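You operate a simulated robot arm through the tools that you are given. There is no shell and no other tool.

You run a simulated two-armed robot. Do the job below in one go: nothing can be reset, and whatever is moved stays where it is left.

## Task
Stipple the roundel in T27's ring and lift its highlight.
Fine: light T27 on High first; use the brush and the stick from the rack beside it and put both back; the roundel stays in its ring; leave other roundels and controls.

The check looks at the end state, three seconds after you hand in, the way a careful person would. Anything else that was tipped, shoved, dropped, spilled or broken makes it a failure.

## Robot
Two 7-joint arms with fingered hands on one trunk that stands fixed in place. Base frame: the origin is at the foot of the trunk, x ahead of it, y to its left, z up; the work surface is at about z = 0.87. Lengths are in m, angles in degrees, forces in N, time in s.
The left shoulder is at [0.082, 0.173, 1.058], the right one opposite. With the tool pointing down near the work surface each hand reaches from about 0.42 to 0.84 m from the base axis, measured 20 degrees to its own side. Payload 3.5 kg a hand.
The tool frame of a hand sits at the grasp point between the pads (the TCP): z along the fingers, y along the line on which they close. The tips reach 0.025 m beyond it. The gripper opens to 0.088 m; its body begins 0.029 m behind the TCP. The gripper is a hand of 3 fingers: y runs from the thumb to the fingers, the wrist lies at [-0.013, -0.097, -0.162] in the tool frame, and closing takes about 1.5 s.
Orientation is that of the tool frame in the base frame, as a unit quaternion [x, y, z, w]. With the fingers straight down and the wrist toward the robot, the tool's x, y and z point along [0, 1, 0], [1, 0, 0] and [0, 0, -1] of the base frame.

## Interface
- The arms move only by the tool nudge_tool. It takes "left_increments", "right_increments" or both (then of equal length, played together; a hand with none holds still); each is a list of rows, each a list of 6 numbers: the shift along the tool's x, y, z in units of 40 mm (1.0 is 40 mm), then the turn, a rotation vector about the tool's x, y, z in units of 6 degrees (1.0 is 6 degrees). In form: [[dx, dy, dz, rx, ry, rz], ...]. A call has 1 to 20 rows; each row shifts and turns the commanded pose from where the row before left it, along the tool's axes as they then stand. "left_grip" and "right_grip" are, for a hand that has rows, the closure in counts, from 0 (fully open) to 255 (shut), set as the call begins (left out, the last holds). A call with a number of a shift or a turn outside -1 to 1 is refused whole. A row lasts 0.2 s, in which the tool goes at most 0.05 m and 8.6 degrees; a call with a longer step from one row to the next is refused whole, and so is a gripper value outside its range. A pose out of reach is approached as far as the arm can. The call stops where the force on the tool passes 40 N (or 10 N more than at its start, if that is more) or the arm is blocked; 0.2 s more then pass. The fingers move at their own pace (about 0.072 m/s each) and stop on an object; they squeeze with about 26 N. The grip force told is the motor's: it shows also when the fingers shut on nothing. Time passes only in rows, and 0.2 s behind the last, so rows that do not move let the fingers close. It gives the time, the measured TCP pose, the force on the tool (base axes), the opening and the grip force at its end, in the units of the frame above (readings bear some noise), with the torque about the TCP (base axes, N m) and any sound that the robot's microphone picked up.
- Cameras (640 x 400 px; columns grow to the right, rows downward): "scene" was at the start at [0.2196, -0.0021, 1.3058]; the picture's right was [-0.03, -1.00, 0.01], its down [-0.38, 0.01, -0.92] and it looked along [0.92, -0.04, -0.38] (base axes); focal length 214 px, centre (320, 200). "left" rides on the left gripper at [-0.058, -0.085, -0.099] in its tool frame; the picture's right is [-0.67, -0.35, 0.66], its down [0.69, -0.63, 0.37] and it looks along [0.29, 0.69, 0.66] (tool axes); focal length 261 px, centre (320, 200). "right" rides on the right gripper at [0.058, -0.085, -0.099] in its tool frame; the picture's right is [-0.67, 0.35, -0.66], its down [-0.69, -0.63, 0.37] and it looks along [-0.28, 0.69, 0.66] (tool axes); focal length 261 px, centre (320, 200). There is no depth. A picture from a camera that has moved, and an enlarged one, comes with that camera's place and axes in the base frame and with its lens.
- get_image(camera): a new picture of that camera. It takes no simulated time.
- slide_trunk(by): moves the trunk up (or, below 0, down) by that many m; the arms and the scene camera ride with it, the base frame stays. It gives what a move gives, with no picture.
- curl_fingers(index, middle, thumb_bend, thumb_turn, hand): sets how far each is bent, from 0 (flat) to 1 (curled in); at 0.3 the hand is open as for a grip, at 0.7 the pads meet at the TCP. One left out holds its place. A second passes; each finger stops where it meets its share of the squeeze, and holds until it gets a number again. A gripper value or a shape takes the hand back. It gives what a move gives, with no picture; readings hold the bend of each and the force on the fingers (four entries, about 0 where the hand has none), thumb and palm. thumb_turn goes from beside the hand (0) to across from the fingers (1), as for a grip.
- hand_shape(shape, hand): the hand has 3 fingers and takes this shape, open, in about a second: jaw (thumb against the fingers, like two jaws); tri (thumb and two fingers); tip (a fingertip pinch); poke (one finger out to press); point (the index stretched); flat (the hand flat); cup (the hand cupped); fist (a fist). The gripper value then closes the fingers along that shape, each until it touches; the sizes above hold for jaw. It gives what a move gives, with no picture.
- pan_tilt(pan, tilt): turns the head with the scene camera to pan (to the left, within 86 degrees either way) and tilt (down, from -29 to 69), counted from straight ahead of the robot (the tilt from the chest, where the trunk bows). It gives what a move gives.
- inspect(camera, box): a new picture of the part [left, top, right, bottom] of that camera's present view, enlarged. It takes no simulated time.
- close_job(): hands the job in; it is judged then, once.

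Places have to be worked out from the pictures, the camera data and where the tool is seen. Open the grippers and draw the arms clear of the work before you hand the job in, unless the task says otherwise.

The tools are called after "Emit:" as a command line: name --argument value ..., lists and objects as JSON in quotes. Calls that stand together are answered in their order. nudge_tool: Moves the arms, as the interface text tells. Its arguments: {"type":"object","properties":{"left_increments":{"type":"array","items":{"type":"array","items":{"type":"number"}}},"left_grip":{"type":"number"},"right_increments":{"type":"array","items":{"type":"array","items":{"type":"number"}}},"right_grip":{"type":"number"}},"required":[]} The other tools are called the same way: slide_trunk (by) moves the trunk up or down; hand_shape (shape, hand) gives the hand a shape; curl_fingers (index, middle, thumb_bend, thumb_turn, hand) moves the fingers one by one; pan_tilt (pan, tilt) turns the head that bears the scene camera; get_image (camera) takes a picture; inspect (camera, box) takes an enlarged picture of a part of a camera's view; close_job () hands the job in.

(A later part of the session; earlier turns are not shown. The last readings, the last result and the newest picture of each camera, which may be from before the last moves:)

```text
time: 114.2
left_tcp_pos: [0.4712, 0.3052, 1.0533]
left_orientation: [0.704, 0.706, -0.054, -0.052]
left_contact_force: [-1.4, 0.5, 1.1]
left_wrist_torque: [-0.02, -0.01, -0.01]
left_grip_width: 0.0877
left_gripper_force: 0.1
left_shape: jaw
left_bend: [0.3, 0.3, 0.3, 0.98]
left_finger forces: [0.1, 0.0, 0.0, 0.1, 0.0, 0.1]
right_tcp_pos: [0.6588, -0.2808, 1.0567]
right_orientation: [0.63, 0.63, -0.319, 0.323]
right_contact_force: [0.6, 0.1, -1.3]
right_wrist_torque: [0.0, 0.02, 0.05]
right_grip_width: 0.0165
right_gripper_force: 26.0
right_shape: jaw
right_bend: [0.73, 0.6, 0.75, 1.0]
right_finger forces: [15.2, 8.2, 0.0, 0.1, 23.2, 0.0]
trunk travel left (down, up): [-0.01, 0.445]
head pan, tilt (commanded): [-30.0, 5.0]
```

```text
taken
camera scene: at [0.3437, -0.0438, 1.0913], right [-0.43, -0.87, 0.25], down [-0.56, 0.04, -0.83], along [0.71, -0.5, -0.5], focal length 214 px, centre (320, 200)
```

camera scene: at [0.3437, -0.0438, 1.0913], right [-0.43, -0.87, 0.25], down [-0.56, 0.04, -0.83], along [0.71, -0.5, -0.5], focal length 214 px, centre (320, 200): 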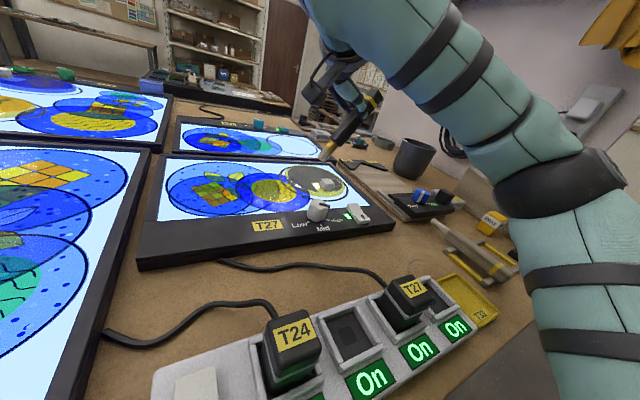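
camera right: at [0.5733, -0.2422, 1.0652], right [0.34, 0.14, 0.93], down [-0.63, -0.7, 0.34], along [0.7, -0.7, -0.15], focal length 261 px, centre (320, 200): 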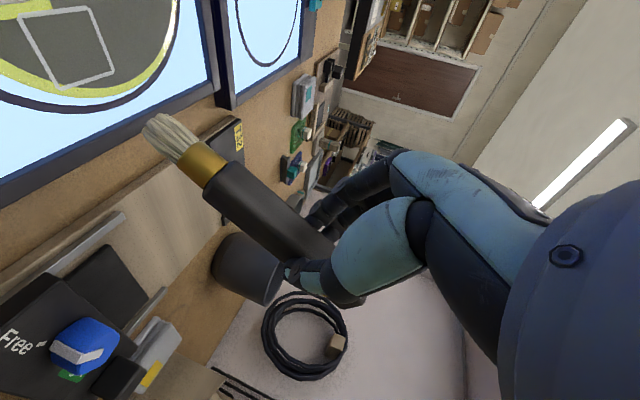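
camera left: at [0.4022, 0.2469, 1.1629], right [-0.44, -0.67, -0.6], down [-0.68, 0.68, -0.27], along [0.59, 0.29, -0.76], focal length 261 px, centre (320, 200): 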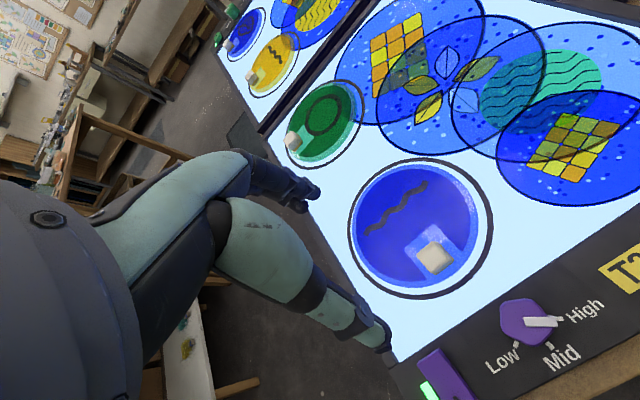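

Reachable. Now extending forward (+x) at this height to find the far limit.

Emit:
nudge_tool --right_increments '[[0.2, 0.4, 0.15, 0, 0, 0], [0.2, 0.4, 0.15, 0, 0, 0]]'

Emit:
inspect --camera "scene" --box '[240, 100, 420, 240]'

```text
time: 114.8
left_tcp_pos: [0.472, 0.3051, 1.0516]
left_orientation: [0.705, 0.706, -0.053, -0.051]
left_contact_force: [0.2, 0.2, 0.0]
left_wrist_torque: [-0.01, 0.0, 0.0]
left_grip_width: 0.0875
left_gripper_force: 0.1
left_shape: jaw
left_bend: [0.3, 0.3, 0.3, 0.98]
left_finger forces: [0.1, 0.0, 0.0, 0.0, 0.1, 0.0]
right_tcp_pos: [0.6915, -0.2822, 1.033]
right_orientation: [0.629, 0.63, -0.32, 0.323]
right_contact_force: [0.5, -0.6, -1.0]
right_wrist_torque: [0.0, -0.02, -0.04]
right_grip_width: 0.0171
right_gripper_force: 26.7
right_shape: jaw
right_bend: [0.73, 0.6, 0.75, 1.0]
right_finger forces: [15.1, 8.2, 0.1, 0.0, 23.3, 0.0]
trunk travel left (down, up): [-0.01, 0.445]
head pan, tilt (commanded): [-30.0, 5.0]
```

```text
2.86 times, centred on (330, 170) of scene
camera zoom: at [0.3444, -0.0446, 1.0909], right [-0.43, -0.87, 0.25], down [-0.56, 0.04, -0.83], along [0.71, -0.5, -0.5], focal length 613 px, centre (291, 286)
```

zoom: 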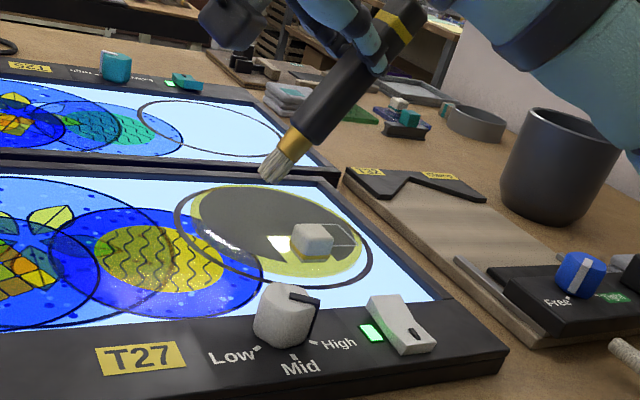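

Tip measured at [0.692, -0.240, 0.938] by both the arm pose and the camera, consistent. Lowering to ~1 cm above the glass, then feeling for contact in 3 mm steps.

Emit:
nudge_tool --right_increments '[[0.25, 0, 0.18, 0, 0, 0], [0.25, 0, 0.18, 0, 0, 0], [0.06, 0, 0.044, 0, 0, 0], [0.06, 0, 0.044, 0, 0, 0]]'

Emit:
inspect --camera "scene" --box '[260, 130, 370, 215]'

Emit:
get_image --camera "right"

```text
time: 115.8
left_tcp_pos: [0.4722, 0.3049, 1.0535]
left_orientation: [0.705, 0.706, -0.052, -0.052]
left_contact_force: [0.1, 0.2, -0.6]
left_wrist_torque: [0.01, -0.03, 0.04]
left_grip_width: 0.0877
left_gripper_force: 0.1
left_shape: jaw
left_bend: [0.3, 0.3, 0.3, 0.98]
left_finger forces: [0.0, 0.0, 0.0, 0.0, 0.1, 0.1]
right_tcp_pos: [0.6903, -0.2821, 1.0039]
right_orientation: [0.63, 0.63, -0.32, 0.323]
right_contact_force: [0.2, 1.7, -0.5]
right_wrist_torque: [0.03, 0.0, -0.04]
right_grip_width: 0.0167
right_gripper_force: 25.5
right_shape: jaw
right_bend: [0.73, 0.6, 0.75, 1.0]
right_finger forces: [15.2, 8.2, 0.0, 0.1, 23.2, 0.1]
trunk travel left (down, up): [-0.01, 0.445]
head pan, tilt (commanded): [-30.0, 5.0]
```

```text
4.71 times, centred on (315, 172) of scene
camera zoom: at [0.3438, -0.0446, 1.0912], right [-0.43, -0.87, 0.25], down [-0.56, 0.04, -0.83], along [0.71, -0.5, -0.5], focal length 1009 px, centre (344, 329)
```

zoom: 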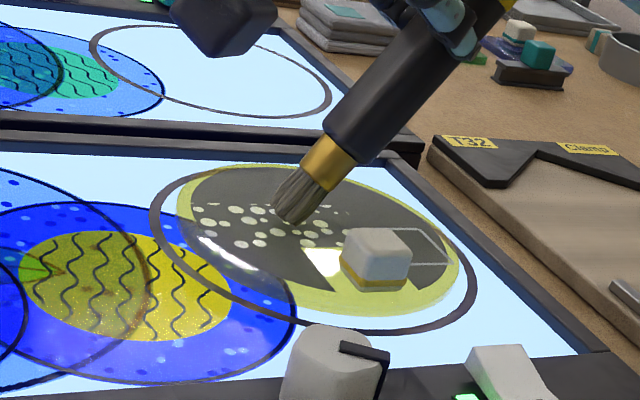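

```text
taken
camera right: at [0.6049, -0.1682, 1.0139], right [0.34, 0.14, 0.93], down [-0.63, -0.7, 0.34], along [0.7, -0.7, -0.15], focal length 261 px, centre (320, 200)
```

right: 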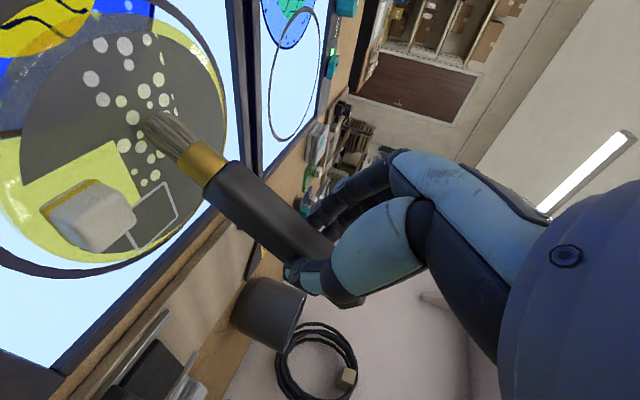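

The brush touched lightly and stipple dots appeared in a band across the coat. Let me zoom in to see which part is stippled.

Emit:
inspect --camera "right" --box '[0, 0, 250, 250]'

```text
1.60 times, centred on (125, 125) of right
camera zoom: at [0.6049, -0.1682, 1.0139], right [0.34, 0.14, 0.93], down [-0.63, -0.7, 0.34], along [0.7, -0.7, -0.15], focal length 417 px, centre (632, 320)
```

zoom: 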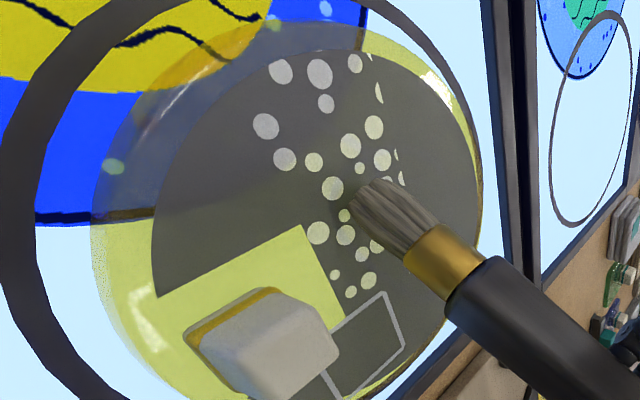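

The stippled band spans x ≈ 0.675–0.71 across the coat. Far and near parts remain. Lifting off, then trying the far part (tip x ≈ 0.72).

Emit:
nudge_tool --right_increments '[[-0.3, 0, -0.22, 0, 0, 0], [0, 0.4, 0, 0, 0, 0], [0, 0.4, 0, 0, 0, 0]]'

Emit:
inspect --camera "scene" --box '[260, 130, 370, 215]'

```text
time: 116.6
left_tcp_pos: [0.4711, 0.3054, 1.0527]
left_orientation: [0.705, 0.705, -0.054, -0.052]
left_contact_force: [0.2, 0.0, 0.3]
left_wrist_torque: [-0.01, 0.0, 0.01]
left_grip_width: 0.0876
left_gripper_force: 0.0
left_shape: jaw
left_bend: [0.3, 0.3, 0.3, 0.98]
left_finger forces: [0.1, 0.0, 0.0, 0.0, 0.0, 0.0]
right_tcp_pos: [0.7241, -0.2819, 1.0189]
right_orientation: [0.629, 0.63, -0.32, 0.323]
right_contact_force: [-0.6, -0.1, -0.4]
right_wrist_torque: [0.03, -0.02, -0.02]
right_grip_width: 0.0168
right_gripper_force: 25.6
right_shape: jaw
right_bend: [0.73, 0.6, 0.75, 1.0]
right_finger forces: [15.1, 8.2, 0.0, 0.1, 23.3, 0.1]
trunk travel left (down, up): [-0.01, 0.445]
head pan, tilt (commanded): [-30.0, 5.0]
```

```text
4.71 times, centred on (315, 172) of scene
camera zoom: at [0.3443, -0.0444, 1.091], right [-0.43, -0.87, 0.25], down [-0.56, 0.04, -0.83], along [0.71, -0.5, -0.5], focal length 1009 px, centre (344, 329)
```

zoom: 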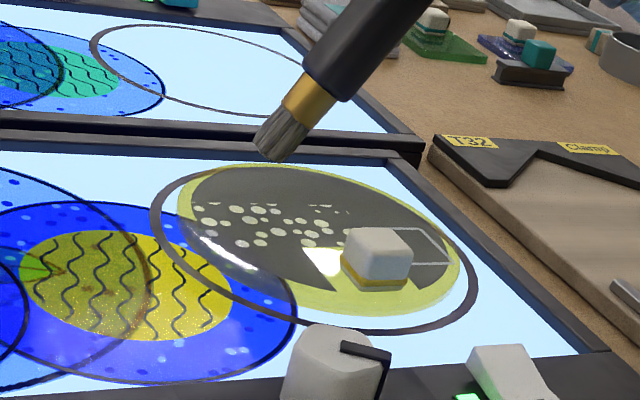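

Reachable at x = 0.724. Dabbing straight down to the same height.

Emit:
nudge_tool --right_increments '[[0.15, 0, 0.11, 0, 0, 0], [0.15, 0, 0.11, 0, 0, 0], [0, 0, 0, 0, 0, 0]]'

Emit:
inspect --camera "scene" --box '[260, 130, 370, 215]'

Emit:
inspect --camera "right" --box '[0, 0, 250, 250]'

```text
time: 117.4
left_tcp_pos: [0.4708, 0.3057, 1.0528]
left_orientation: [0.704, 0.706, -0.053, -0.052]
left_contact_force: [-0.4, 0.5, 0.0]
left_wrist_torque: [0.01, -0.01, 0.01]
left_grip_width: 0.0876
left_gripper_force: 0.1
left_shape: jaw
left_bend: [0.3, 0.3, 0.3, 0.98]
left_finger forces: [0.1, 0.0, 0.0, 0.1, 0.0, 0.0]
right_tcp_pos: [0.7227, -0.2821, 1.0044]
right_orientation: [0.63, 0.63, -0.32, 0.323]
right_contact_force: [-0.2, -0.4, -1.6]
right_wrist_torque: [0.04, 0.01, 0.02]
right_grip_width: 0.0169
right_gripper_force: 26.3
right_shape: jaw
right_bend: [0.73, 0.6, 0.75, 1.0]
right_finger forces: [15.2, 8.2, 0.0, 0.0, 23.3, 0.0]
trunk travel left (down, up): [-0.01, 0.445]
head pan, tilt (commanded): [-30.0, 5.0]
```

```text
4.71 times, centred on (315, 172) of scene
camera zoom: at [0.3438, -0.0444, 1.0912], right [-0.43, -0.87, 0.25], down [-0.56, 0.04, -0.83], along [0.71, -0.5, -0.5], focal length 1009 px, centre (344, 329)
```

zoom: 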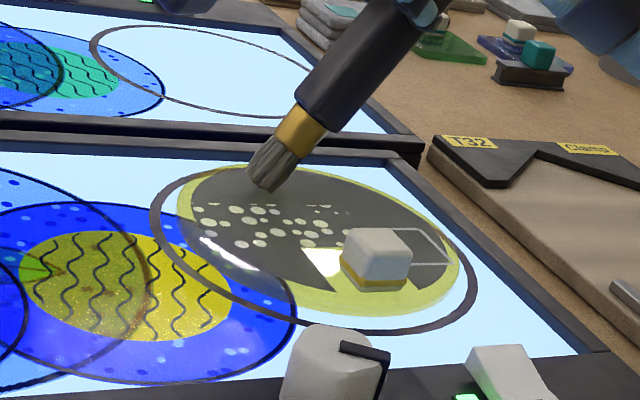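

```text
1.60 times, centred on (125, 125) of right
camera zoom: at [0.6369, -0.1681, 1.0148], right [0.34, 0.14, 0.93], down [-0.63, -0.7, 0.34], along [0.7, -0.7, -0.15], focal length 417 px, centre (632, 320)
```

zoom: 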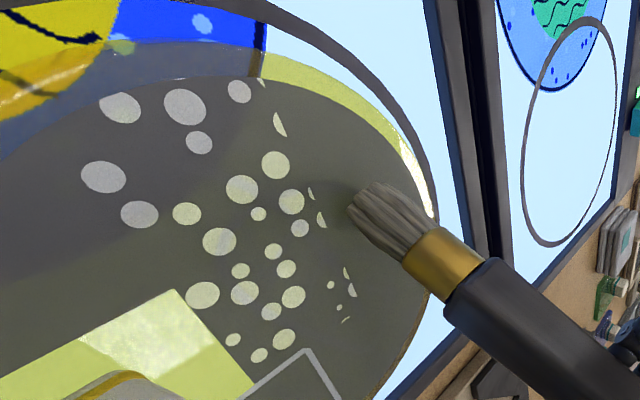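

No mark yet here; lowering 2 mm at a time.

Emit:
nudge_tool --right_increments '[[0.04, 0, 0.03, 0, 0, 0], [0.04, 0, 0.03, 0, 0, 0]]'

Emit:
inspect --camera "scene" --box '[260, 130, 370, 215]'

```text
time: 118.0
left_tcp_pos: [0.4719, 0.3052, 1.0526]
left_orientation: [0.705, 0.705, -0.053, -0.053]
left_contact_force: [1.1, 0.2, -0.2]
left_wrist_torque: [0.01, 0.01, 0.01]
left_grip_width: 0.0876
left_gripper_force: 0.1
left_shape: jaw
left_bend: [0.3, 0.3, 0.3, 0.98]
left_finger forces: [0.1, 0.0, 0.0, 0.0, 0.0, 0.0]
right_tcp_pos: [0.724, -0.2821, 0.9992]
right_orientation: [0.63, 0.63, -0.32, 0.323]
right_contact_force: [-0.3, 0.9, -0.5]
right_wrist_torque: [0.02, -0.05, -0.02]
right_grip_width: 0.0166
right_gripper_force: 26.4
right_shape: jaw
right_bend: [0.73, 0.6, 0.75, 1.0]
right_finger forces: [15.4, 8.1, 0.1, 0.0, 23.5, 0.1]
trunk travel left (down, up): [-0.01, 0.445]
head pan, tilt (commanded): [-30.0, 5.0]
```

```text
4.71 times, centred on (315, 172) of scene
camera zoom: at [0.3437, -0.0445, 1.0912], right [-0.43, -0.87, 0.25], down [-0.56, 0.04, -0.83], along [0.71, -0.5, -0.5], focal length 1009 px, centre (344, 329)
```

zoom: 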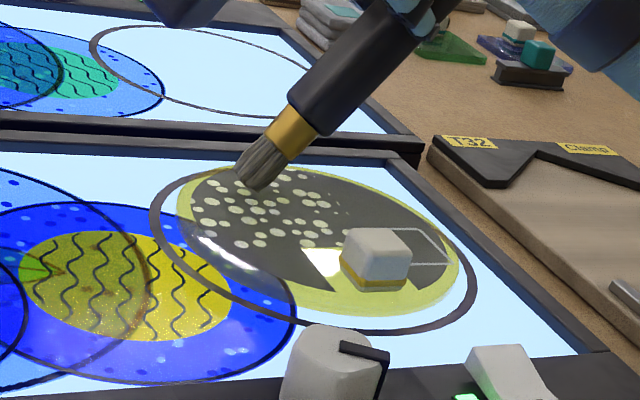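

Dots now appear in the far-left zone too. Lifting and going to the right part (tip ≈ [0.715, -0.295]).

Emit:
nudge_tool --right_increments '[[-0.3, 0, -0.22, 0, 0, 0], [-0.37, -0.1, 0.5, 0, 0, 0], [-0.37, -0.1, 0.5, 0, 0, 0], [0.15, 0, 0.11, 0, 0, 0], [0.15, 0, 0.11, 0, 0, 0]]'

Emit:
inspect --camera "scene" --box '[260, 130, 370, 215]'

Emit:
inspect --camera "right" --box '[0, 0, 250, 250]'

```text
time: 119.2
left_tcp_pos: [0.4712, 0.3043, 1.0532]
left_orientation: [0.704, 0.706, -0.053, -0.051]
left_contact_force: [-0.1, -0.1, 0.6]
left_wrist_torque: [-0.01, -0.02, 0.0]
left_grip_width: 0.0878
left_gripper_force: 0.0
left_shape: jaw
left_bend: [0.3, 0.3, 0.3, 0.98]
left_finger forces: [0.0, 0.1, 0.0, 0.0, 0.0, 0.0]
right_tcp_pos: [0.7149, -0.3323, 1.0012]
right_orientation: [0.63, 0.63, -0.32, 0.323]
right_contact_force: [0.3, 0.5, 0.6]
right_wrist_torque: [0.01, -0.03, 0.0]
right_grip_width: 0.0169
right_gripper_force: 25.7
right_shape: jaw
right_bend: [0.73, 0.6, 0.75, 1.0]
right_finger forces: [15.5, 8.0, 0.1, 0.1, 23.5, 0.1]
trunk travel left (down, up): [-0.01, 0.445]
head pan, tilt (commanded): [-30.0, 5.0]
```

```text
4.71 times, centred on (315, 172) of scene
camera zoom: at [0.3436, -0.0447, 1.0913], right [-0.43, -0.87, 0.25], down [-0.56, 0.04, -0.83], along [0.71, -0.5, -0.5], focal length 1009 px, centre (344, 329)
```

zoom: 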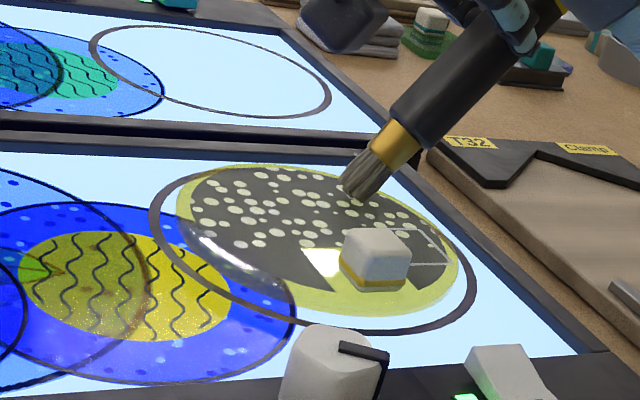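

```text
1.60 times, centred on (125, 125) of right
camera zoom: at [0.6284, -0.2184, 1.0113], right [0.34, 0.14, 0.93], down [-0.63, -0.7, 0.34], along [0.7, -0.7, -0.15], focal length 417 px, centre (632, 320)
```

zoom: 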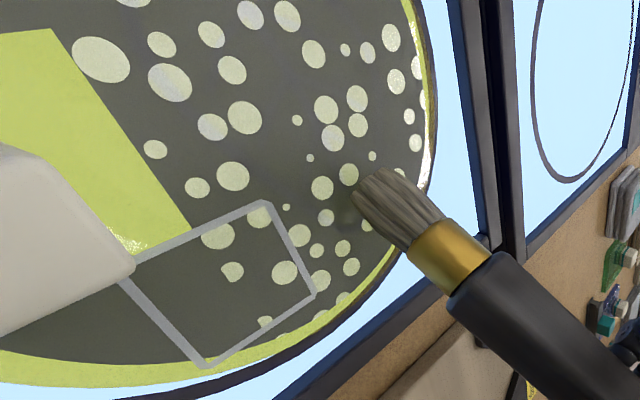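

Right-far zone stippled too. Remaining: the near part. Going to the near-left (tip ≈ [0.667, -0.222]), keeping clear of the handle block.

Emit:
nudge_tool --right_increments '[[-0.4, 0, -0.29, 0, 0, 0], [0.333, -0.4, -0.458, 0, 0, 0], [0.333, -0.4, -0.458, 0, 0, 0], [0.333, -0.4, -0.458, 0, 0, 0], [0.2, 0, 0.145, 0, 0, 0], [0.2, 0, 0.145, 0, 0, 0]]'

Emit:
inspect --camera "scene" --box '[260, 130, 370, 215]'

Emit:
inspect --camera "right" --box '[0, 0, 250, 250]'

```text
time: 120.6
left_tcp_pos: [0.4707, 0.3058, 1.0523]
left_orientation: [0.704, 0.706, -0.053, -0.05]
left_contact_force: [0.1, -0.2, 0.1]
left_wrist_torque: [0.04, 0.03, 0.02]
left_grip_width: 0.0881
left_gripper_force: 0.2
left_shape: jaw
left_bend: [0.3, 0.3, 0.3, 0.98]
left_finger forces: [0.0, 0.0, 0.1, 0.0, 0.0, 0.0]
right_tcp_pos: [0.6664, -0.264, 1.001]
right_orientation: [0.63, 0.629, -0.32, 0.323]
right_contact_force: [0.2, 0.1, 0.8]
right_wrist_torque: [0.04, 0.0, -0.02]
right_grip_width: 0.0167
right_gripper_force: 26.1
right_shape: jaw
right_bend: [0.73, 0.6, 0.75, 1.0]
right_finger forces: [15.7, 7.9, 0.0, 0.0, 23.3, 0.0]
trunk travel left (down, up): [-0.01, 0.445]
head pan, tilt (commanded): [-30.0, 5.0]
```

```text
4.71 times, centred on (315, 172) of scene
camera zoom: at [0.3433, -0.0444, 1.0914], right [-0.43, -0.87, 0.25], down [-0.56, 0.04, -0.83], along [0.71, -0.5, -0.5], focal length 1009 px, centre (344, 329)
```

zoom: 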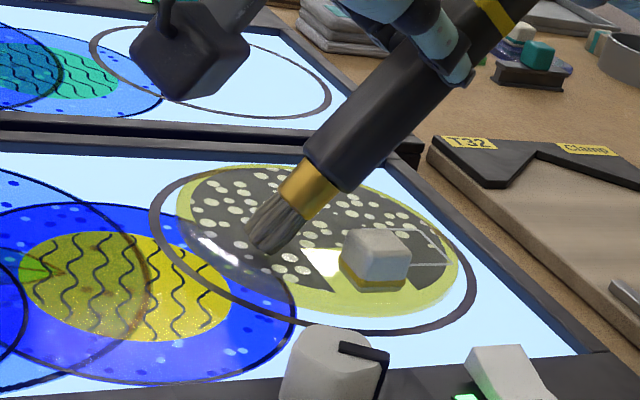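

```text
1.60 times, centred on (125, 125) of right
camera zoom: at [0.5801, -0.1505, 1.0111], right [0.34, 0.14, 0.93], down [-0.63, -0.7, 0.34], along [0.7, -0.7, -0.15], focal length 417 px, centre (632, 320)
```

zoom: 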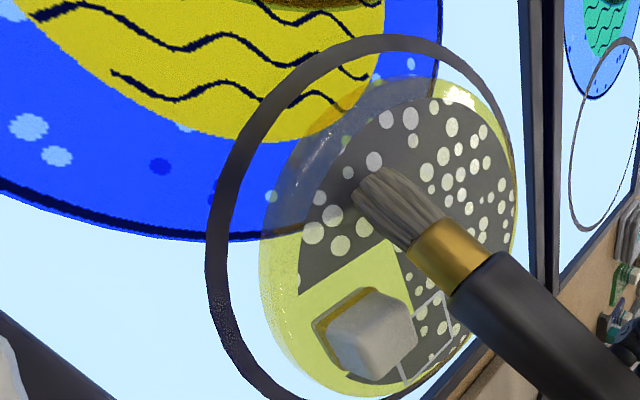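

Near-left is stippled. Lifting well above the handle block and dabbing the near-right (tip ≈ [0.655, -0.300]).

Emit:
nudge_tool --right_increments '[[-0.707, 0, -0.515, 0, 0, 0], [-0.382, -0.05, 0.526, 0, 0, 0], [-0.382, -0.1, 0.526, 0, 0, 0], [-0.382, -0.1, 0.526, 0, 0, 0], [0.35, 0, 0.257, 0, 0, 0], [0.35, 0, 0.257, 0, 0, 0]]'

Emit:
inspect --camera "scene" --box '[260, 130, 370, 215]'

Emit:
inspect --camera "right" --box '[0, 0, 250, 250]'

```text
time: 122.0
left_tcp_pos: [0.4717, 0.3058, 1.052]
left_orientation: [0.705, 0.706, -0.052, -0.051]
left_contact_force: [0.4, 0.2, -0.8]
left_wrist_torque: [0.0, -0.05, -0.01]
left_grip_width: 0.0877
left_gripper_force: 0.0
left_shape: jaw
left_bend: [0.3, 0.3, 0.3, 0.98]
left_finger forces: [0.1, 0.0, 0.0, 0.0, 0.0, 0.0]
right_tcp_pos: [0.6566, -0.3428, 1.0004]
right_orientation: [0.631, 0.629, -0.319, 0.323]
right_contact_force: [-0.5, 0.0, 0.8]
right_wrist_torque: [0.04, -0.04, 0.01]
right_grip_width: 0.0165
right_gripper_force: 26.1
right_shape: jaw
right_bend: [0.73, 0.6, 0.75, 1.0]
right_finger forces: [15.5, 8.0, 0.1, 0.0, 23.5, 0.0]
trunk travel left (down, up): [-0.01, 0.445]
head pan, tilt (commanded): [-30.0, 5.0]
```

```text
4.71 times, centred on (315, 172) of scene
camera zoom: at [0.3436, -0.0448, 1.0913], right [-0.43, -0.87, 0.25], down [-0.56, 0.04, -0.83], along [0.71, -0.5, -0.5], focal length 1009 px, centre (344, 329)
```

zoom: 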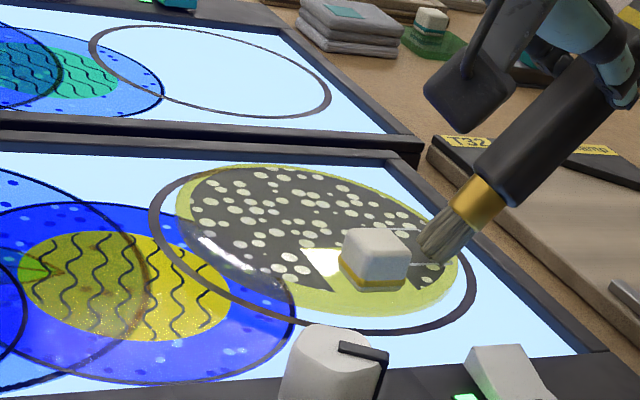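

```text
1.60 times, centred on (125, 125) of right
camera zoom: at [0.5705, -0.2291, 1.0114], right [0.34, 0.14, 0.93], down [-0.63, -0.7, 0.34], along [0.7, -0.7, -0.15], focal length 417 px, centre (632, 320)
```

zoom: 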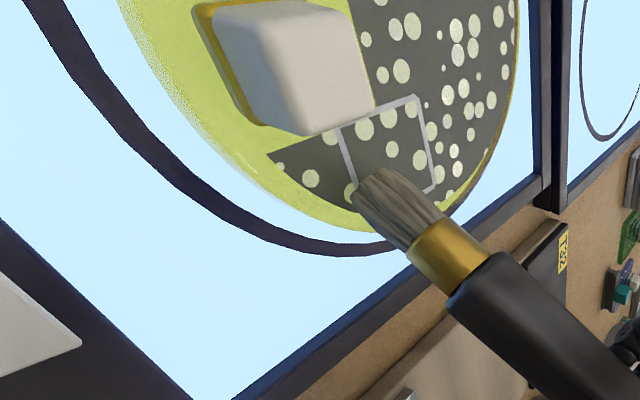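

Stippling there too. Lifting away to the right and inspecting the whole roundel for gaps.

Emit:
nudge_tool --right_increments '[[-0.7, 0, -0.51, 0, 0, 0], [-0.5, -0.1, 0.1, 0, 0, 0], [-0.37, -0.2, 0.5, 0, 0, 0]]'

Emit:
inspect --camera "scene" --box '[265, 150, 365, 215]'

Emit:
inspect --camera "right" --box '[0, 0, 250, 200]'

```text
time: 122.8
left_tcp_pos: [0.4711, 0.3038, 1.0534]
left_orientation: [0.705, 0.705, -0.052, -0.053]
left_contact_force: [0.0, -0.1, -0.4]
left_wrist_torque: [0.03, -0.03, -0.02]
left_grip_width: 0.0877
left_gripper_force: 0.0
left_shape: jaw
left_bend: [0.3, 0.3, 0.3, 0.98]
left_finger forces: [0.0, 0.1, 0.0, 0.0, 0.0, 0.0]
right_tcp_pos: [0.6448, -0.3835, 1.0492]
right_orientation: [0.63, 0.63, -0.319, 0.323]
right_contact_force: [-1.0, -0.2, -1.0]
right_wrist_torque: [0.01, -0.02, 0.01]
right_grip_width: 0.0166
right_gripper_force: 25.9
right_shape: jaw
right_bend: [0.73, 0.6, 0.75, 1.0]
right_finger forces: [15.0, 8.3, 0.1, 0.1, 23.5, 0.0]
trunk travel left (down, up): [-0.01, 0.445]
head pan, tilt (commanded): [-30.0, 5.0]
```

```text
6.15 times, centred on (315, 182) of scene
camera zoom: at [0.3437, -0.0451, 1.0912], right [-0.43, -0.87, 0.25], down [-0.56, 0.04, -0.83], along [0.71, -0.5, -0.5], focal length 1320 px, centre (351, 308)
```

zoom: 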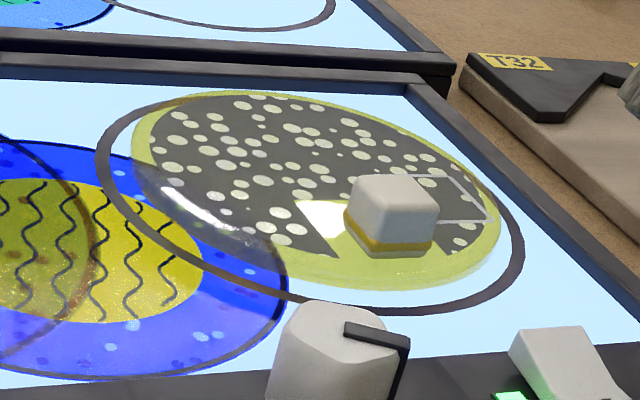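

```text
2.00 times, centred on (125, 100) of right
camera zoom: at [0.5586, -0.2689, 1.0597], right [0.34, 0.14, 0.93], down [-0.63, -0.7, 0.34], along [0.7, -0.7, -0.15], focal length 521 px, centre (710, 400)
```

zoom: 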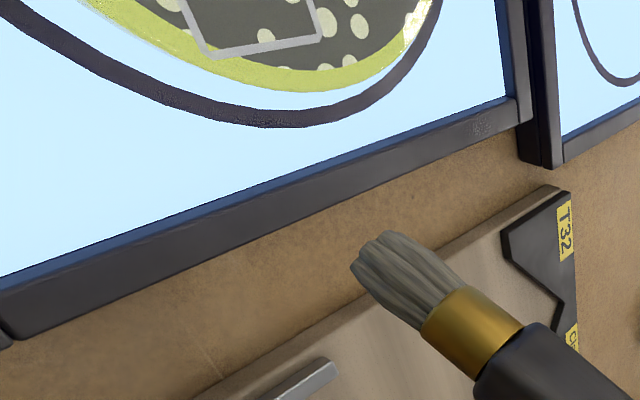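

Emit:
inspect --camera "scene" --box '[280, 160, 325, 197]'

Emit:
inspect --camera "scene" --box '[310, 160, 355, 197]'

```text
10.81 times, centred on (302, 178) of scene
camera zoom: at [0.3437, -0.0451, 1.0912], right [-0.43, -0.87, 0.25], down [-0.56, 0.04, -0.83], along [0.71, -0.5, -0.5], focal length 2319 px, centre (509, 432)
```

zoom: 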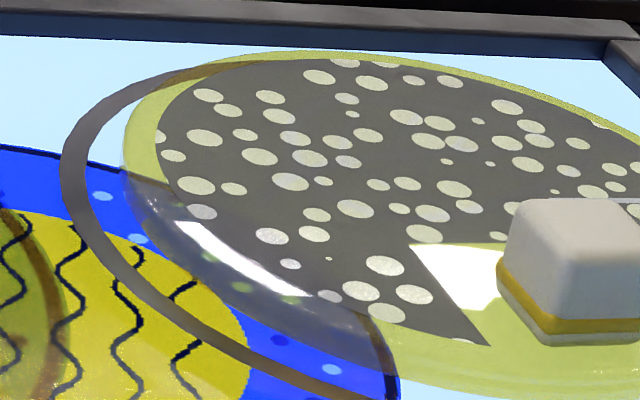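

```text
10.81 times, centred on (332, 178) of scene
camera zoom: at [0.3437, -0.0451, 1.0912], right [-0.43, -0.87, 0.25], down [-0.56, 0.04, -0.83], along [0.71, -0.5, -0.5], focal length 2319 px, centre (185, 432)
```

zoom: 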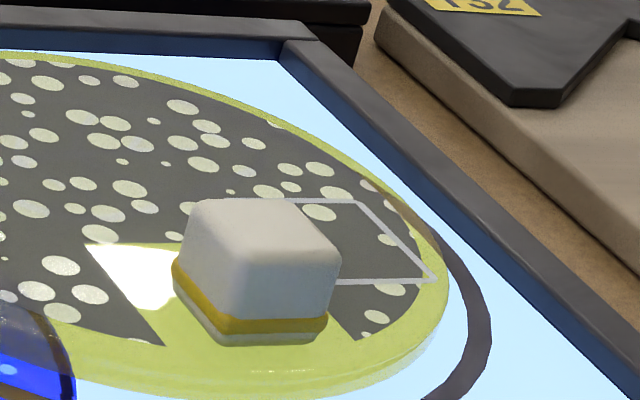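

The whole coat is now stippled. Returning the brush: rolling back to level while retreating, then the trunk comes up again.

Emit:
nudge_tool --right_increments '[[0, -0.27, 0, 0, 1, 0], [0, -0.27, 0, 0, 1, 0], [0, -0.27, 0, 0, 1, 0], [0, -0.27, 0, 0, 1, 0], [0, -0.27, 0, 0, 1, 0], [0, -0.27, 0, 0, 1, 0], [0, -0.27, 0, 0, 1, 0], [0, -0.27, 0, 0, 1, 0], [0, -0.27, 0, 0, 1, 0]]'

Emit:
slide_trunk --by 0.14

Emit:
get_image --camera "right"

```text
time: 124.8
left_tcp_pos: [0.4723, 0.3042, 1.0531]
left_orientation: [0.704, 0.706, -0.052, -0.052]
left_contact_force: [0.7, 0.1, -0.8]
left_wrist_torque: [-0.01, 0.01, 0.02]
left_grip_width: 0.0876
left_gripper_force: 0.1
left_shape: jaw
left_bend: [0.3, 0.3, 0.3, 0.98]
left_finger forces: [0.0, 0.0, 0.1, 0.0, 0.1, 0.1]
right_tcp_pos: [0.5458, -0.3816, 1.05]
right_orientation: [0.706, 0.708, 0.002, 0.001]
right_contact_force: [0.0, 0.0, -1.1]
right_wrist_torque: [-0.03, 0.0, -0.01]
right_grip_width: 0.0169
right_gripper_force: 25.6
right_shape: jaw
right_bend: [0.73, 0.6, 0.75, 1.0]
right_finger forces: [14.9, 8.3, 0.1, 0.0, 23.3, 0.0]
trunk travel left (down, up): [-0.01, 0.445]
head pan, tilt (commanded): [-30.0, 5.0]
```

```text
time: 126.5
left_tcp_pos: [0.4727, 0.3051, 1.191]
left_orientation: [0.705, 0.705, -0.053, -0.052]
left_contact_force: [0.0, -0.3, 0.1]
left_wrist_torque: [-0.01, -0.04, 0.0]
left_grip_width: 0.0878
left_gripper_force: 0.1
left_shape: jaw
left_bend: [0.3, 0.3, 0.3, 0.98]
left_finger forces: [0.0, 0.0, 0.0, 0.0, 0.0, 0.1]
right_tcp_pos: [0.5481, -0.3823, 1.1871]
right_orientation: [0.706, 0.708, 0.0, 0.002]
right_contact_force: [0.3, -1.0, -0.5]
right_wrist_torque: [-0.01, -0.02, 0.01]
right_grip_width: 0.017
right_gripper_force: 26.3
right_shape: jaw
right_bend: [0.73, 0.6, 0.75, 1.0]
right_finger forces: [15.0, 8.3, 0.0, 0.0, 23.1, 0.1]
trunk travel left (down, up): [-0.15, 0.305]
head pan, tilt (commanded): [-30.0, 5.0]
```

```text
taken
camera right: at [0.4623, -0.3248, 1.2863], right [0.35, -0.67, 0.66], down [-0.63, -0.69, -0.37], along [0.7, -0.29, -0.66], focal length 261 px, centre (320, 200)
```

right: 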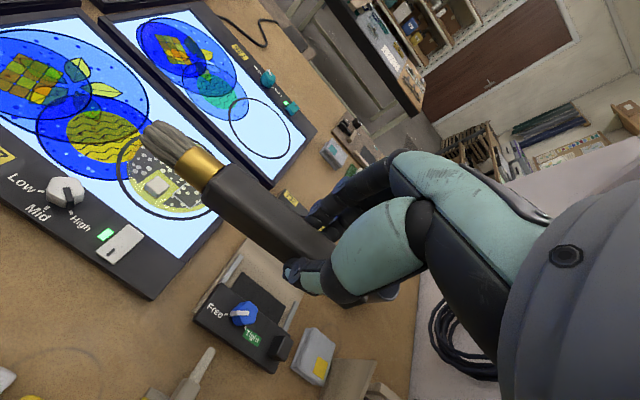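

Brush unchanged in the hand. Moving back above the rack and turning to yaw −90°.

Emit:
nudge_tool --right_increments '[[-0.756, -0.6, 0.385, 0, 0, 0], [-0.756, -0.6, 0.385, 0, 0, 0], [-0.756, -0.6, 0.385, 0, 0, 0], [-0.756, -0.6, 0.385, 0, 0, 0], [-0.756, -0.6, 0.385, 0, 0, 0], [0, 0, 0, 0, 0, 1], [0, 0, 0, 0, 0, 1], [0, 0, 0, 0, 0, 1], [0, 0, 0, 0, 0, 1], [0, 0, 0, 0, 0, 1], [0, 0, 0, 0, 0, 1], [0, 0, 0, 0, 0, 1], [0, 0, 0, 0, 0, 1], [0, 0, 0, 0, 0, 1], [0, 0, 0, 0, 0, 1], [0, 0, 0, 0, 0, 1], [0, 0, 0, 0, 0, 1], [0, 0, 0, 0, 0, 1], [0, 0, 0, 0, 0, 1], [0, 0, 0, 0, 0, 1]]'

Emit:
pan_tilt --pan -45 --tilt 35

Emit:
get_image --camera "right"

Emit:
inspect --camera "scene" --box '[290, 60, 430, 200]'

```text
time: 130.7
left_tcp_pos: [0.4716, 0.3061, 1.1933]
left_orientation: [0.704, 0.706, -0.053, -0.052]
left_contact_force: [-0.2, 0.6, 0.3]
left_wrist_torque: [0.07, -0.03, 0.03]
left_grip_width: 0.0877
left_gripper_force: 0.0
left_shape: jaw
left_bend: [0.3, 0.3, 0.3, 0.98]
left_finger forces: [0.0, 0.0, 0.1, 0.0, 0.0, 0.0]
right_tcp_pos: [0.4282, -0.5343, 1.1113]
right_orientation: [1.0, 0.0, 0.002, 0.0]
right_contact_force: [0.6, -0.4, -0.6]
right_wrist_torque: [0.0, 0.03, 0.02]
right_grip_width: 0.0166
right_gripper_force: 25.4
right_shape: jaw
right_bend: [0.73, 0.6, 0.75, 1.0]
right_finger forces: [14.8, 8.2, 0.0, 0.0, 23.1, 0.0]
trunk travel left (down, up): [-0.15, 0.305]
head pan, tilt (commanded): [-30.0, 5.0]
```

```text
time: 131.7
left_tcp_pos: [0.4721, 0.3057, 1.1919]
left_orientation: [0.704, 0.706, -0.053, -0.051]
left_contact_force: [-1.3, 0.5, -0.5]
left_wrist_torque: [0.03, 0.03, -0.02]
left_grip_width: 0.0877
left_gripper_force: 0.0
left_shape: jaw
left_bend: [0.3, 0.3, 0.3, 0.98]
left_finger forces: [0.1, 0.1, 0.1, 0.0, 0.1, 0.1]
right_tcp_pos: [0.4289, -0.5349, 1.1103]
right_orientation: [1.0, 0.001, 0.003, 0.001]
right_contact_force: [0.4, 0.5, -1.6]
right_wrist_torque: [0.0, 0.01, 0.05]
right_grip_width: 0.0169
right_gripper_force: 25.9
right_shape: jaw
right_bend: [0.73, 0.6, 0.75, 1.0]
right_finger forces: [14.9, 8.1, 0.0, 0.0, 23.1, 0.0]
trunk travel left (down, up): [-0.15, 0.305]
head pan, tilt (commanded): [-45.0, 35.0]
```

```text
taken
camera right: at [0.4845, -0.4492, 1.2104], right [-0.67, -0.35, 0.65], down [-0.69, 0.63, -0.37], along [-0.28, -0.7, -0.66], focal length 261 px, centre (320, 200)
```

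right: 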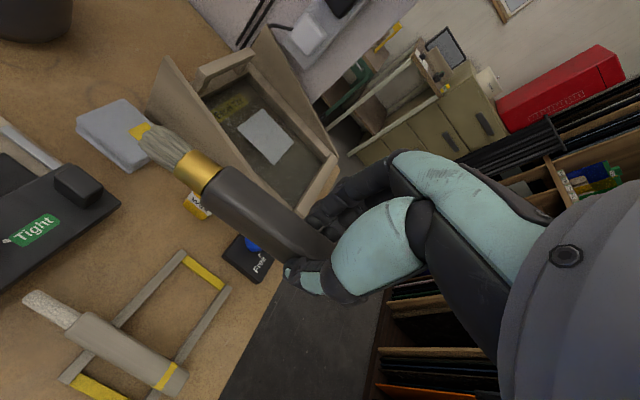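

```text
2.86 times, centred on (360, 130) of scene
camera zoom: at [0.1801, -0.061, 1.2719], right [-0.69, -0.71, 0.17], down [-0.59, 0.4, -0.7], along [0.42, -0.58, -0.7], focal length 613 px, centre (206, 400)
```

zoom: 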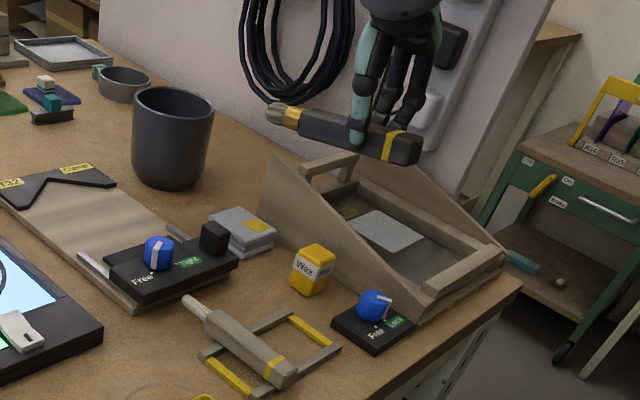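

Emit:
inspect --camera "right" --box '[110, 100, 350, 310]'

Emit:
inspect --camera "scene" --box '[345, 90, 425, 150]'

```text
1.90 times, centred on (230, 205) of right
camera zoom: at [0.4845, -0.4492, 1.2104], right [-0.67, -0.35, 0.65], down [-0.69, 0.63, -0.37], along [-0.28, -0.7, -0.66], focal length 496 px, centre (491, 190)
```

zoom: 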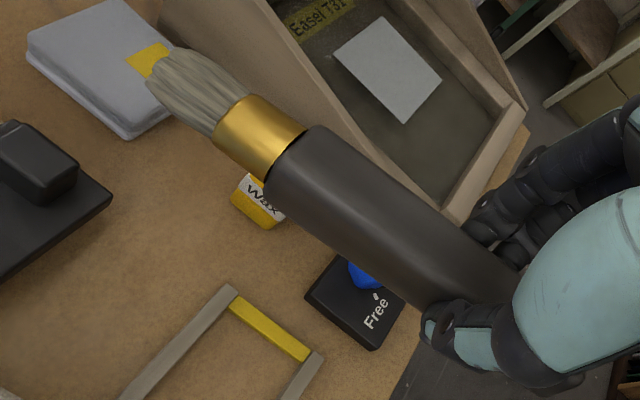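

```text
6.67 times, centred on (385, 120) of scene
camera zoom: at [0.1801, -0.061, 1.2719], right [-0.69, -0.71, 0.17], down [-0.59, 0.4, -0.7], along [0.42, -0.58, -0.7], focal length 1430 px, centre (-113, 733)
```

zoom: 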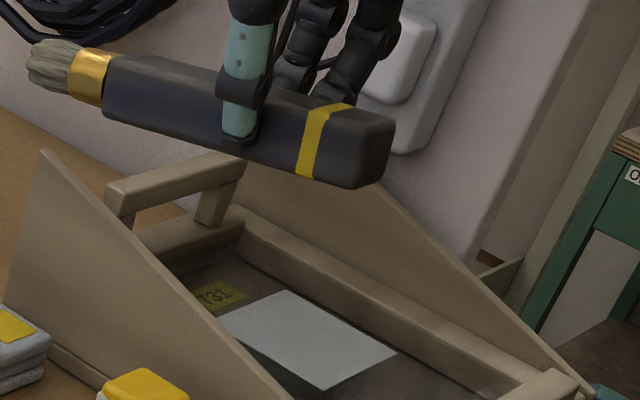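

The brush has crept to ≈10° tip-down in the grip (pivoting about the pads). I'll pitch the hand up by 10° so the brush is level, then lower toward the rack.

Emit:
nudge_tool --right_increments '[[0, 0, 0, 0, 0.85, 0], [0, 0, 0, 0, 0.85, 0], [-0.17, -0.03, 0.83, 0, 0, 0], [-0.17, 0, 0.83, 0, 0, 0], [-0.17, 0, 0.83, 0, 0, 0], [-0.17, 0, 0.83, 0, 0, 0], [-0.1, 0, 0.7, 0, 0, 0]]'

Emit:
inspect --camera "scene" --box '[310, 110, 410, 200]'

Emit:
get_image --camera "right"

```text
time: 133.2
left_tcp_pos: [0.471, 0.3043, 1.1923]
left_orientation: [0.705, 0.706, -0.052, -0.052]
left_contact_force: [-0.1, 0.5, 0.9]
left_wrist_torque: [0.0, 0.01, -0.01]
left_grip_width: 0.0877
left_gripper_force: 0.0
left_shape: jaw
left_bend: [0.3, 0.3, 0.3, 0.98]
left_finger forces: [0.1, 0.0, 0.1, 0.1, 0.0, 0.0]
right_tcp_pos: [0.4269, -0.5342, 0.9469]
right_orientation: [0.996, 0.0, 0.091, 0.0]
right_contact_force: [0.2, -0.2, -1.9]
right_wrist_torque: [-0.03, -0.01, 0.0]
right_grip_width: 0.0165
right_gripper_force: 25.8
right_shape: jaw
right_bend: [0.73, 0.6, 0.75, 1.0]
right_finger forces: [14.9, 8.2, 0.0, 0.0, 23.1, 0.1]
trunk travel left (down, up): [-0.15, 0.305]
head pan, tilt (commanded): [-45.0, 35.0]
```

```text
4.44 times, centred on (360, 155) of scene
camera zoom: at [0.1806, -0.0614, 1.2717], right [-0.69, -0.71, 0.17], down [-0.59, 0.41, -0.7], along [0.42, -0.58, -0.7], focal length 953 px, centre (142, 400)
```

zoom: 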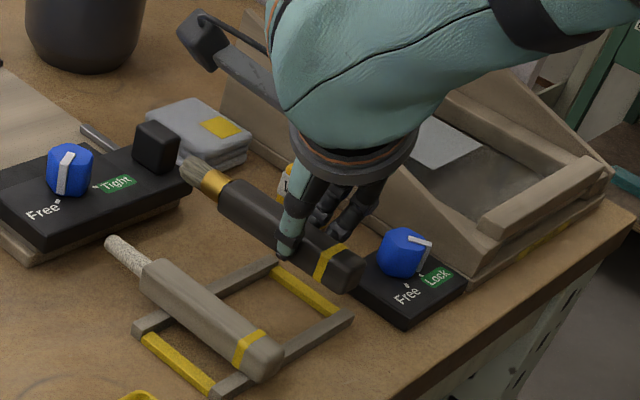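

```text
taken
camera right: at [0.4651, -0.4489, 1.0547], right [-0.78, -0.35, 0.52], down [-0.61, 0.63, -0.48], along [-0.16, -0.69, -0.7], focal length 261 px, centre (320, 200)
```

right: 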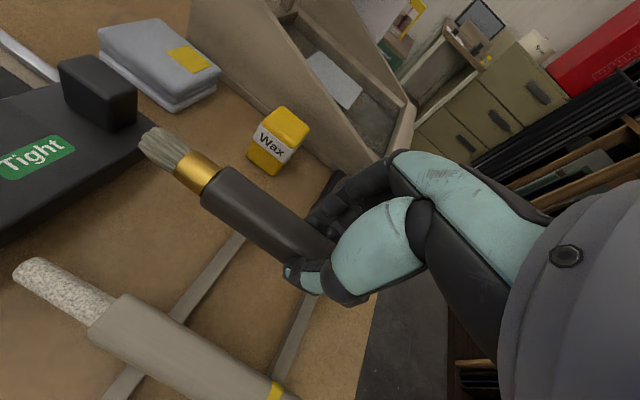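

Brush is level (≈1°). Lowering the last ~4 cm onto the rack bars.

Emit:
nudge_tool --right_increments '[[-0.1, -0.01, 0.42, 0, 0, 0], [-0.1, 0, 0.36, 0, 0, 0], [0, 0, 0, 0, 0, 0]]'

Emit:
inspect --camera "scene" --box '[310, 110, 410, 200]'

Emit:
inspect --camera "right" --box '[110, 100, 350, 310]'

```text
time: 134.1
left_tcp_pos: [0.4699, 0.305, 1.1925]
left_orientation: [0.705, 0.706, -0.052, -0.052]
left_contact_force: [-0.2, -0.3, -0.4]
left_wrist_torque: [0.01, 0.0, 0.02]
left_grip_width: 0.0877
left_gripper_force: 0.1
left_shape: jaw
left_bend: [0.3, 0.3, 0.3, 0.98]
left_finger forces: [0.1, 0.0, 0.0, 0.0, 0.0, 0.1]
right_tcp_pos: [0.425, -0.5329, 0.9155]
right_orientation: [0.996, 0.001, 0.091, 0.001]
right_contact_force: [-0.3, -0.2, -1.2]
right_wrist_torque: [-0.01, 0.04, 0.01]
right_grip_width: 0.0165
right_gripper_force: 26.0
right_shape: jaw
right_bend: [0.73, 0.6, 0.75, 1.0]
right_finger forces: [15.0, 8.2, 0.0, 0.0, 23.0, 0.0]
trunk travel left (down, up): [-0.15, 0.305]
head pan, tilt (commanded): [-45.0, 35.0]
```

```text
4.44 times, centred on (360, 155) of scene
camera zoom: at [0.1797, -0.0608, 1.2719], right [-0.69, -0.71, 0.17], down [-0.59, 0.41, -0.7], along [0.42, -0.58, -0.7], focal length 953 px, centre (142, 400)
```

zoom: 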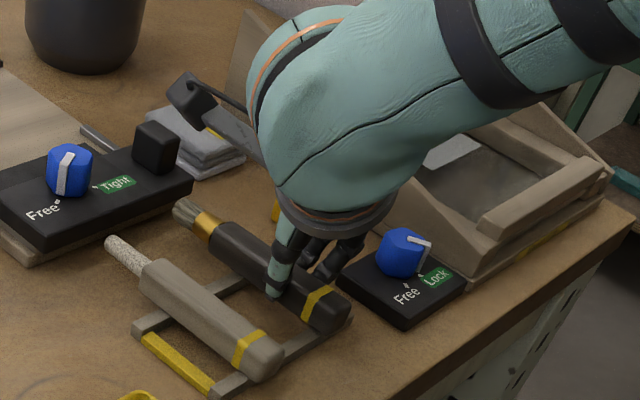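

```text
1.90 times, centred on (230, 205) of right
camera zoom: at [0.4623, -0.4477, 1.0229], right [-0.78, -0.35, 0.52], down [-0.61, 0.63, -0.48], along [-0.16, -0.7, -0.7], focal length 496 px, centre (491, 190)
```

zoom: 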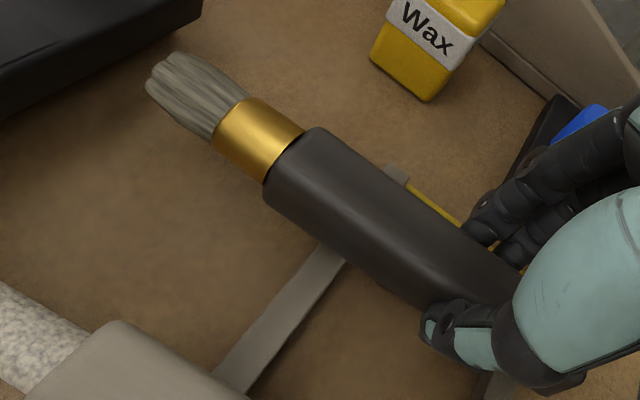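

About 8 mm to go. Lowering in 2 mm steps and watching the force.

Emit:
nudge_tool --right_increments '[[-0.01, 0, 0.05, 0, 0, 0], [-0.01, 0, 0.05, 0, 0, 0], [-0.01, 0, 0.05, 0, 0, 0], [0, 0, 0, 0, 0, 0]]'

Emit:
inspect --camera "scene" --box '[310, 130, 390, 200]'

```text
time: 135.1
left_tcp_pos: [0.472, 0.3053, 1.192]
left_orientation: [0.704, 0.706, -0.051, -0.051]
left_contact_force: [0.3, 0.0, 0.2]
left_wrist_torque: [0.02, 0.0, -0.02]
left_grip_width: 0.0875
left_gripper_force: 0.0
left_shape: jaw
left_bend: [0.3, 0.3, 0.3, 0.98]
left_finger forces: [0.0, 0.0, 0.0, 0.0, 0.0, 0.1]
right_tcp_pos: [0.4242, -0.5317, 0.9093]
right_orientation: [0.996, 0.001, 0.092, 0.0]
right_contact_force: [0.5, -0.2, 3.3]
right_wrist_torque: [-0.06, 0.01, 0.02]
right_grip_width: 0.017
right_gripper_force: 26.0
right_shape: jaw
right_bend: [0.73, 0.6, 0.75, 1.0]
right_finger forces: [15.4, 8.8, 0.1, 0.0, 23.5, 0.0]
trunk travel left (down, up): [-0.15, 0.305]
head pan, tilt (commanded): [-45.0, 35.0]
```

```text
5.71 times, centred on (350, 165) of scene
camera zoom: at [0.1796, -0.0606, 1.2719], right [-0.69, -0.71, 0.17], down [-0.59, 0.41, -0.7], along [0.42, -0.58, -0.7], focal length 1226 px, centre (149, 400)
```

zoom: 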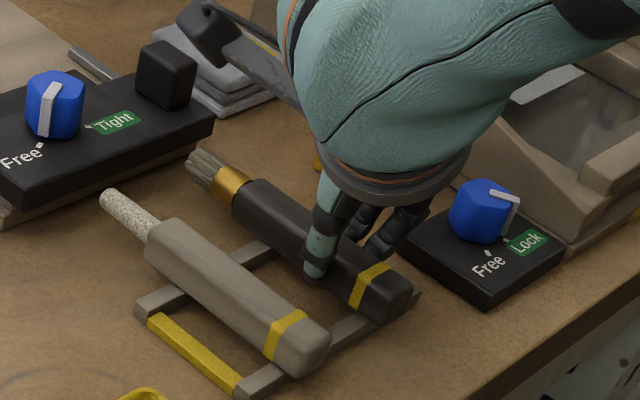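

Contact with the bars (3.3 N). Releasing by opening only to the earlier partial width, so the thumb stays clear of the stick.

Emit:
nudge_tool --right_increments '[[0, 0, 0, 0, 0, 0], [0, 0, 0, 0, 0, 0], [0, 0, 0, 0, 0, 0], [0, 0, 0, 0, 0, 0], [0, 0, 0, 0, 0, 0]]' --right_grip 130

Emit:
inspect --camera "scene" --box '[310, 130, 390, 200]'

Emit:
inspect --camera "right" --box '[110, 100, 350, 310]'

```text
time: 136.2
left_tcp_pos: [0.4701, 0.3044, 1.1931]
left_orientation: [0.705, 0.706, -0.053, -0.05]
left_contact_force: [-0.7, -0.1, -0.3]
left_wrist_torque: [0.0, 0.0, 0.0]
left_grip_width: 0.0877
left_gripper_force: 0.1
left_shape: jaw
left_bend: [0.3, 0.3, 0.3, 0.98]
left_finger forces: [0.1, 0.0, 0.0, 0.1, 0.0, 0.0]
right_tcp_pos: [0.4239, -0.5319, 0.9088]
right_orientation: [0.996, 0.001, 0.091, 0.002]
right_contact_force: [0.1, -1.5, -0.6]
right_wrist_torque: [0.02, -0.01, -0.01]
right_grip_width: 0.0428
right_gripper_force: 0.0
right_shape: jaw
right_bend: [0.74, 0.45, 0.7, 1.0]
right_finger forces: [0.1, 0.0, 0.0, 0.0, 0.0, 0.1]
trunk travel left (down, up): [-0.15, 0.305]
head pan, tilt (commanded): [-45.0, 35.0]
```

```text
5.71 times, centred on (350, 165) of scene
camera zoom: at [0.1799, -0.0609, 1.2718], right [-0.69, -0.71, 0.17], down [-0.59, 0.41, -0.7], along [0.42, -0.58, -0.7], focal length 1226 px, centre (149, 400)
```

zoom: 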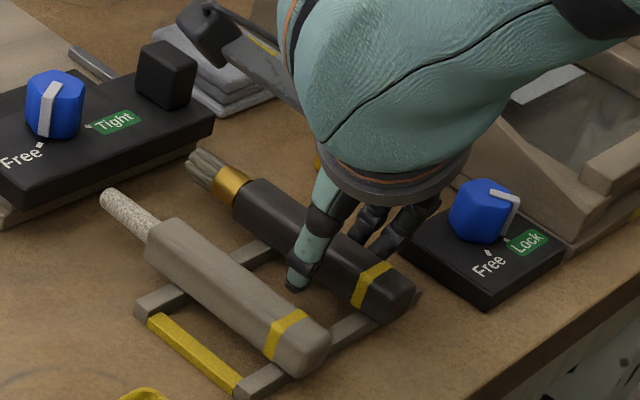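

```text
1.90 times, centred on (230, 205) of right
camera zoom: at [0.4621, -0.4473, 1.0167], right [-0.78, -0.35, 0.52], down [-0.61, 0.63, -0.48], along [-0.16, -0.7, -0.7], focal length 496 px, centre (491, 190)
```

zoom: 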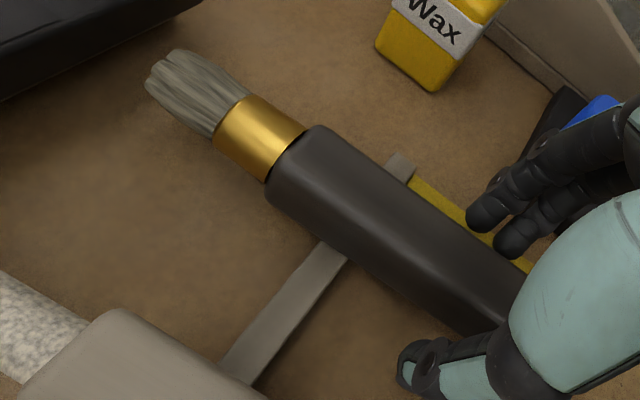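

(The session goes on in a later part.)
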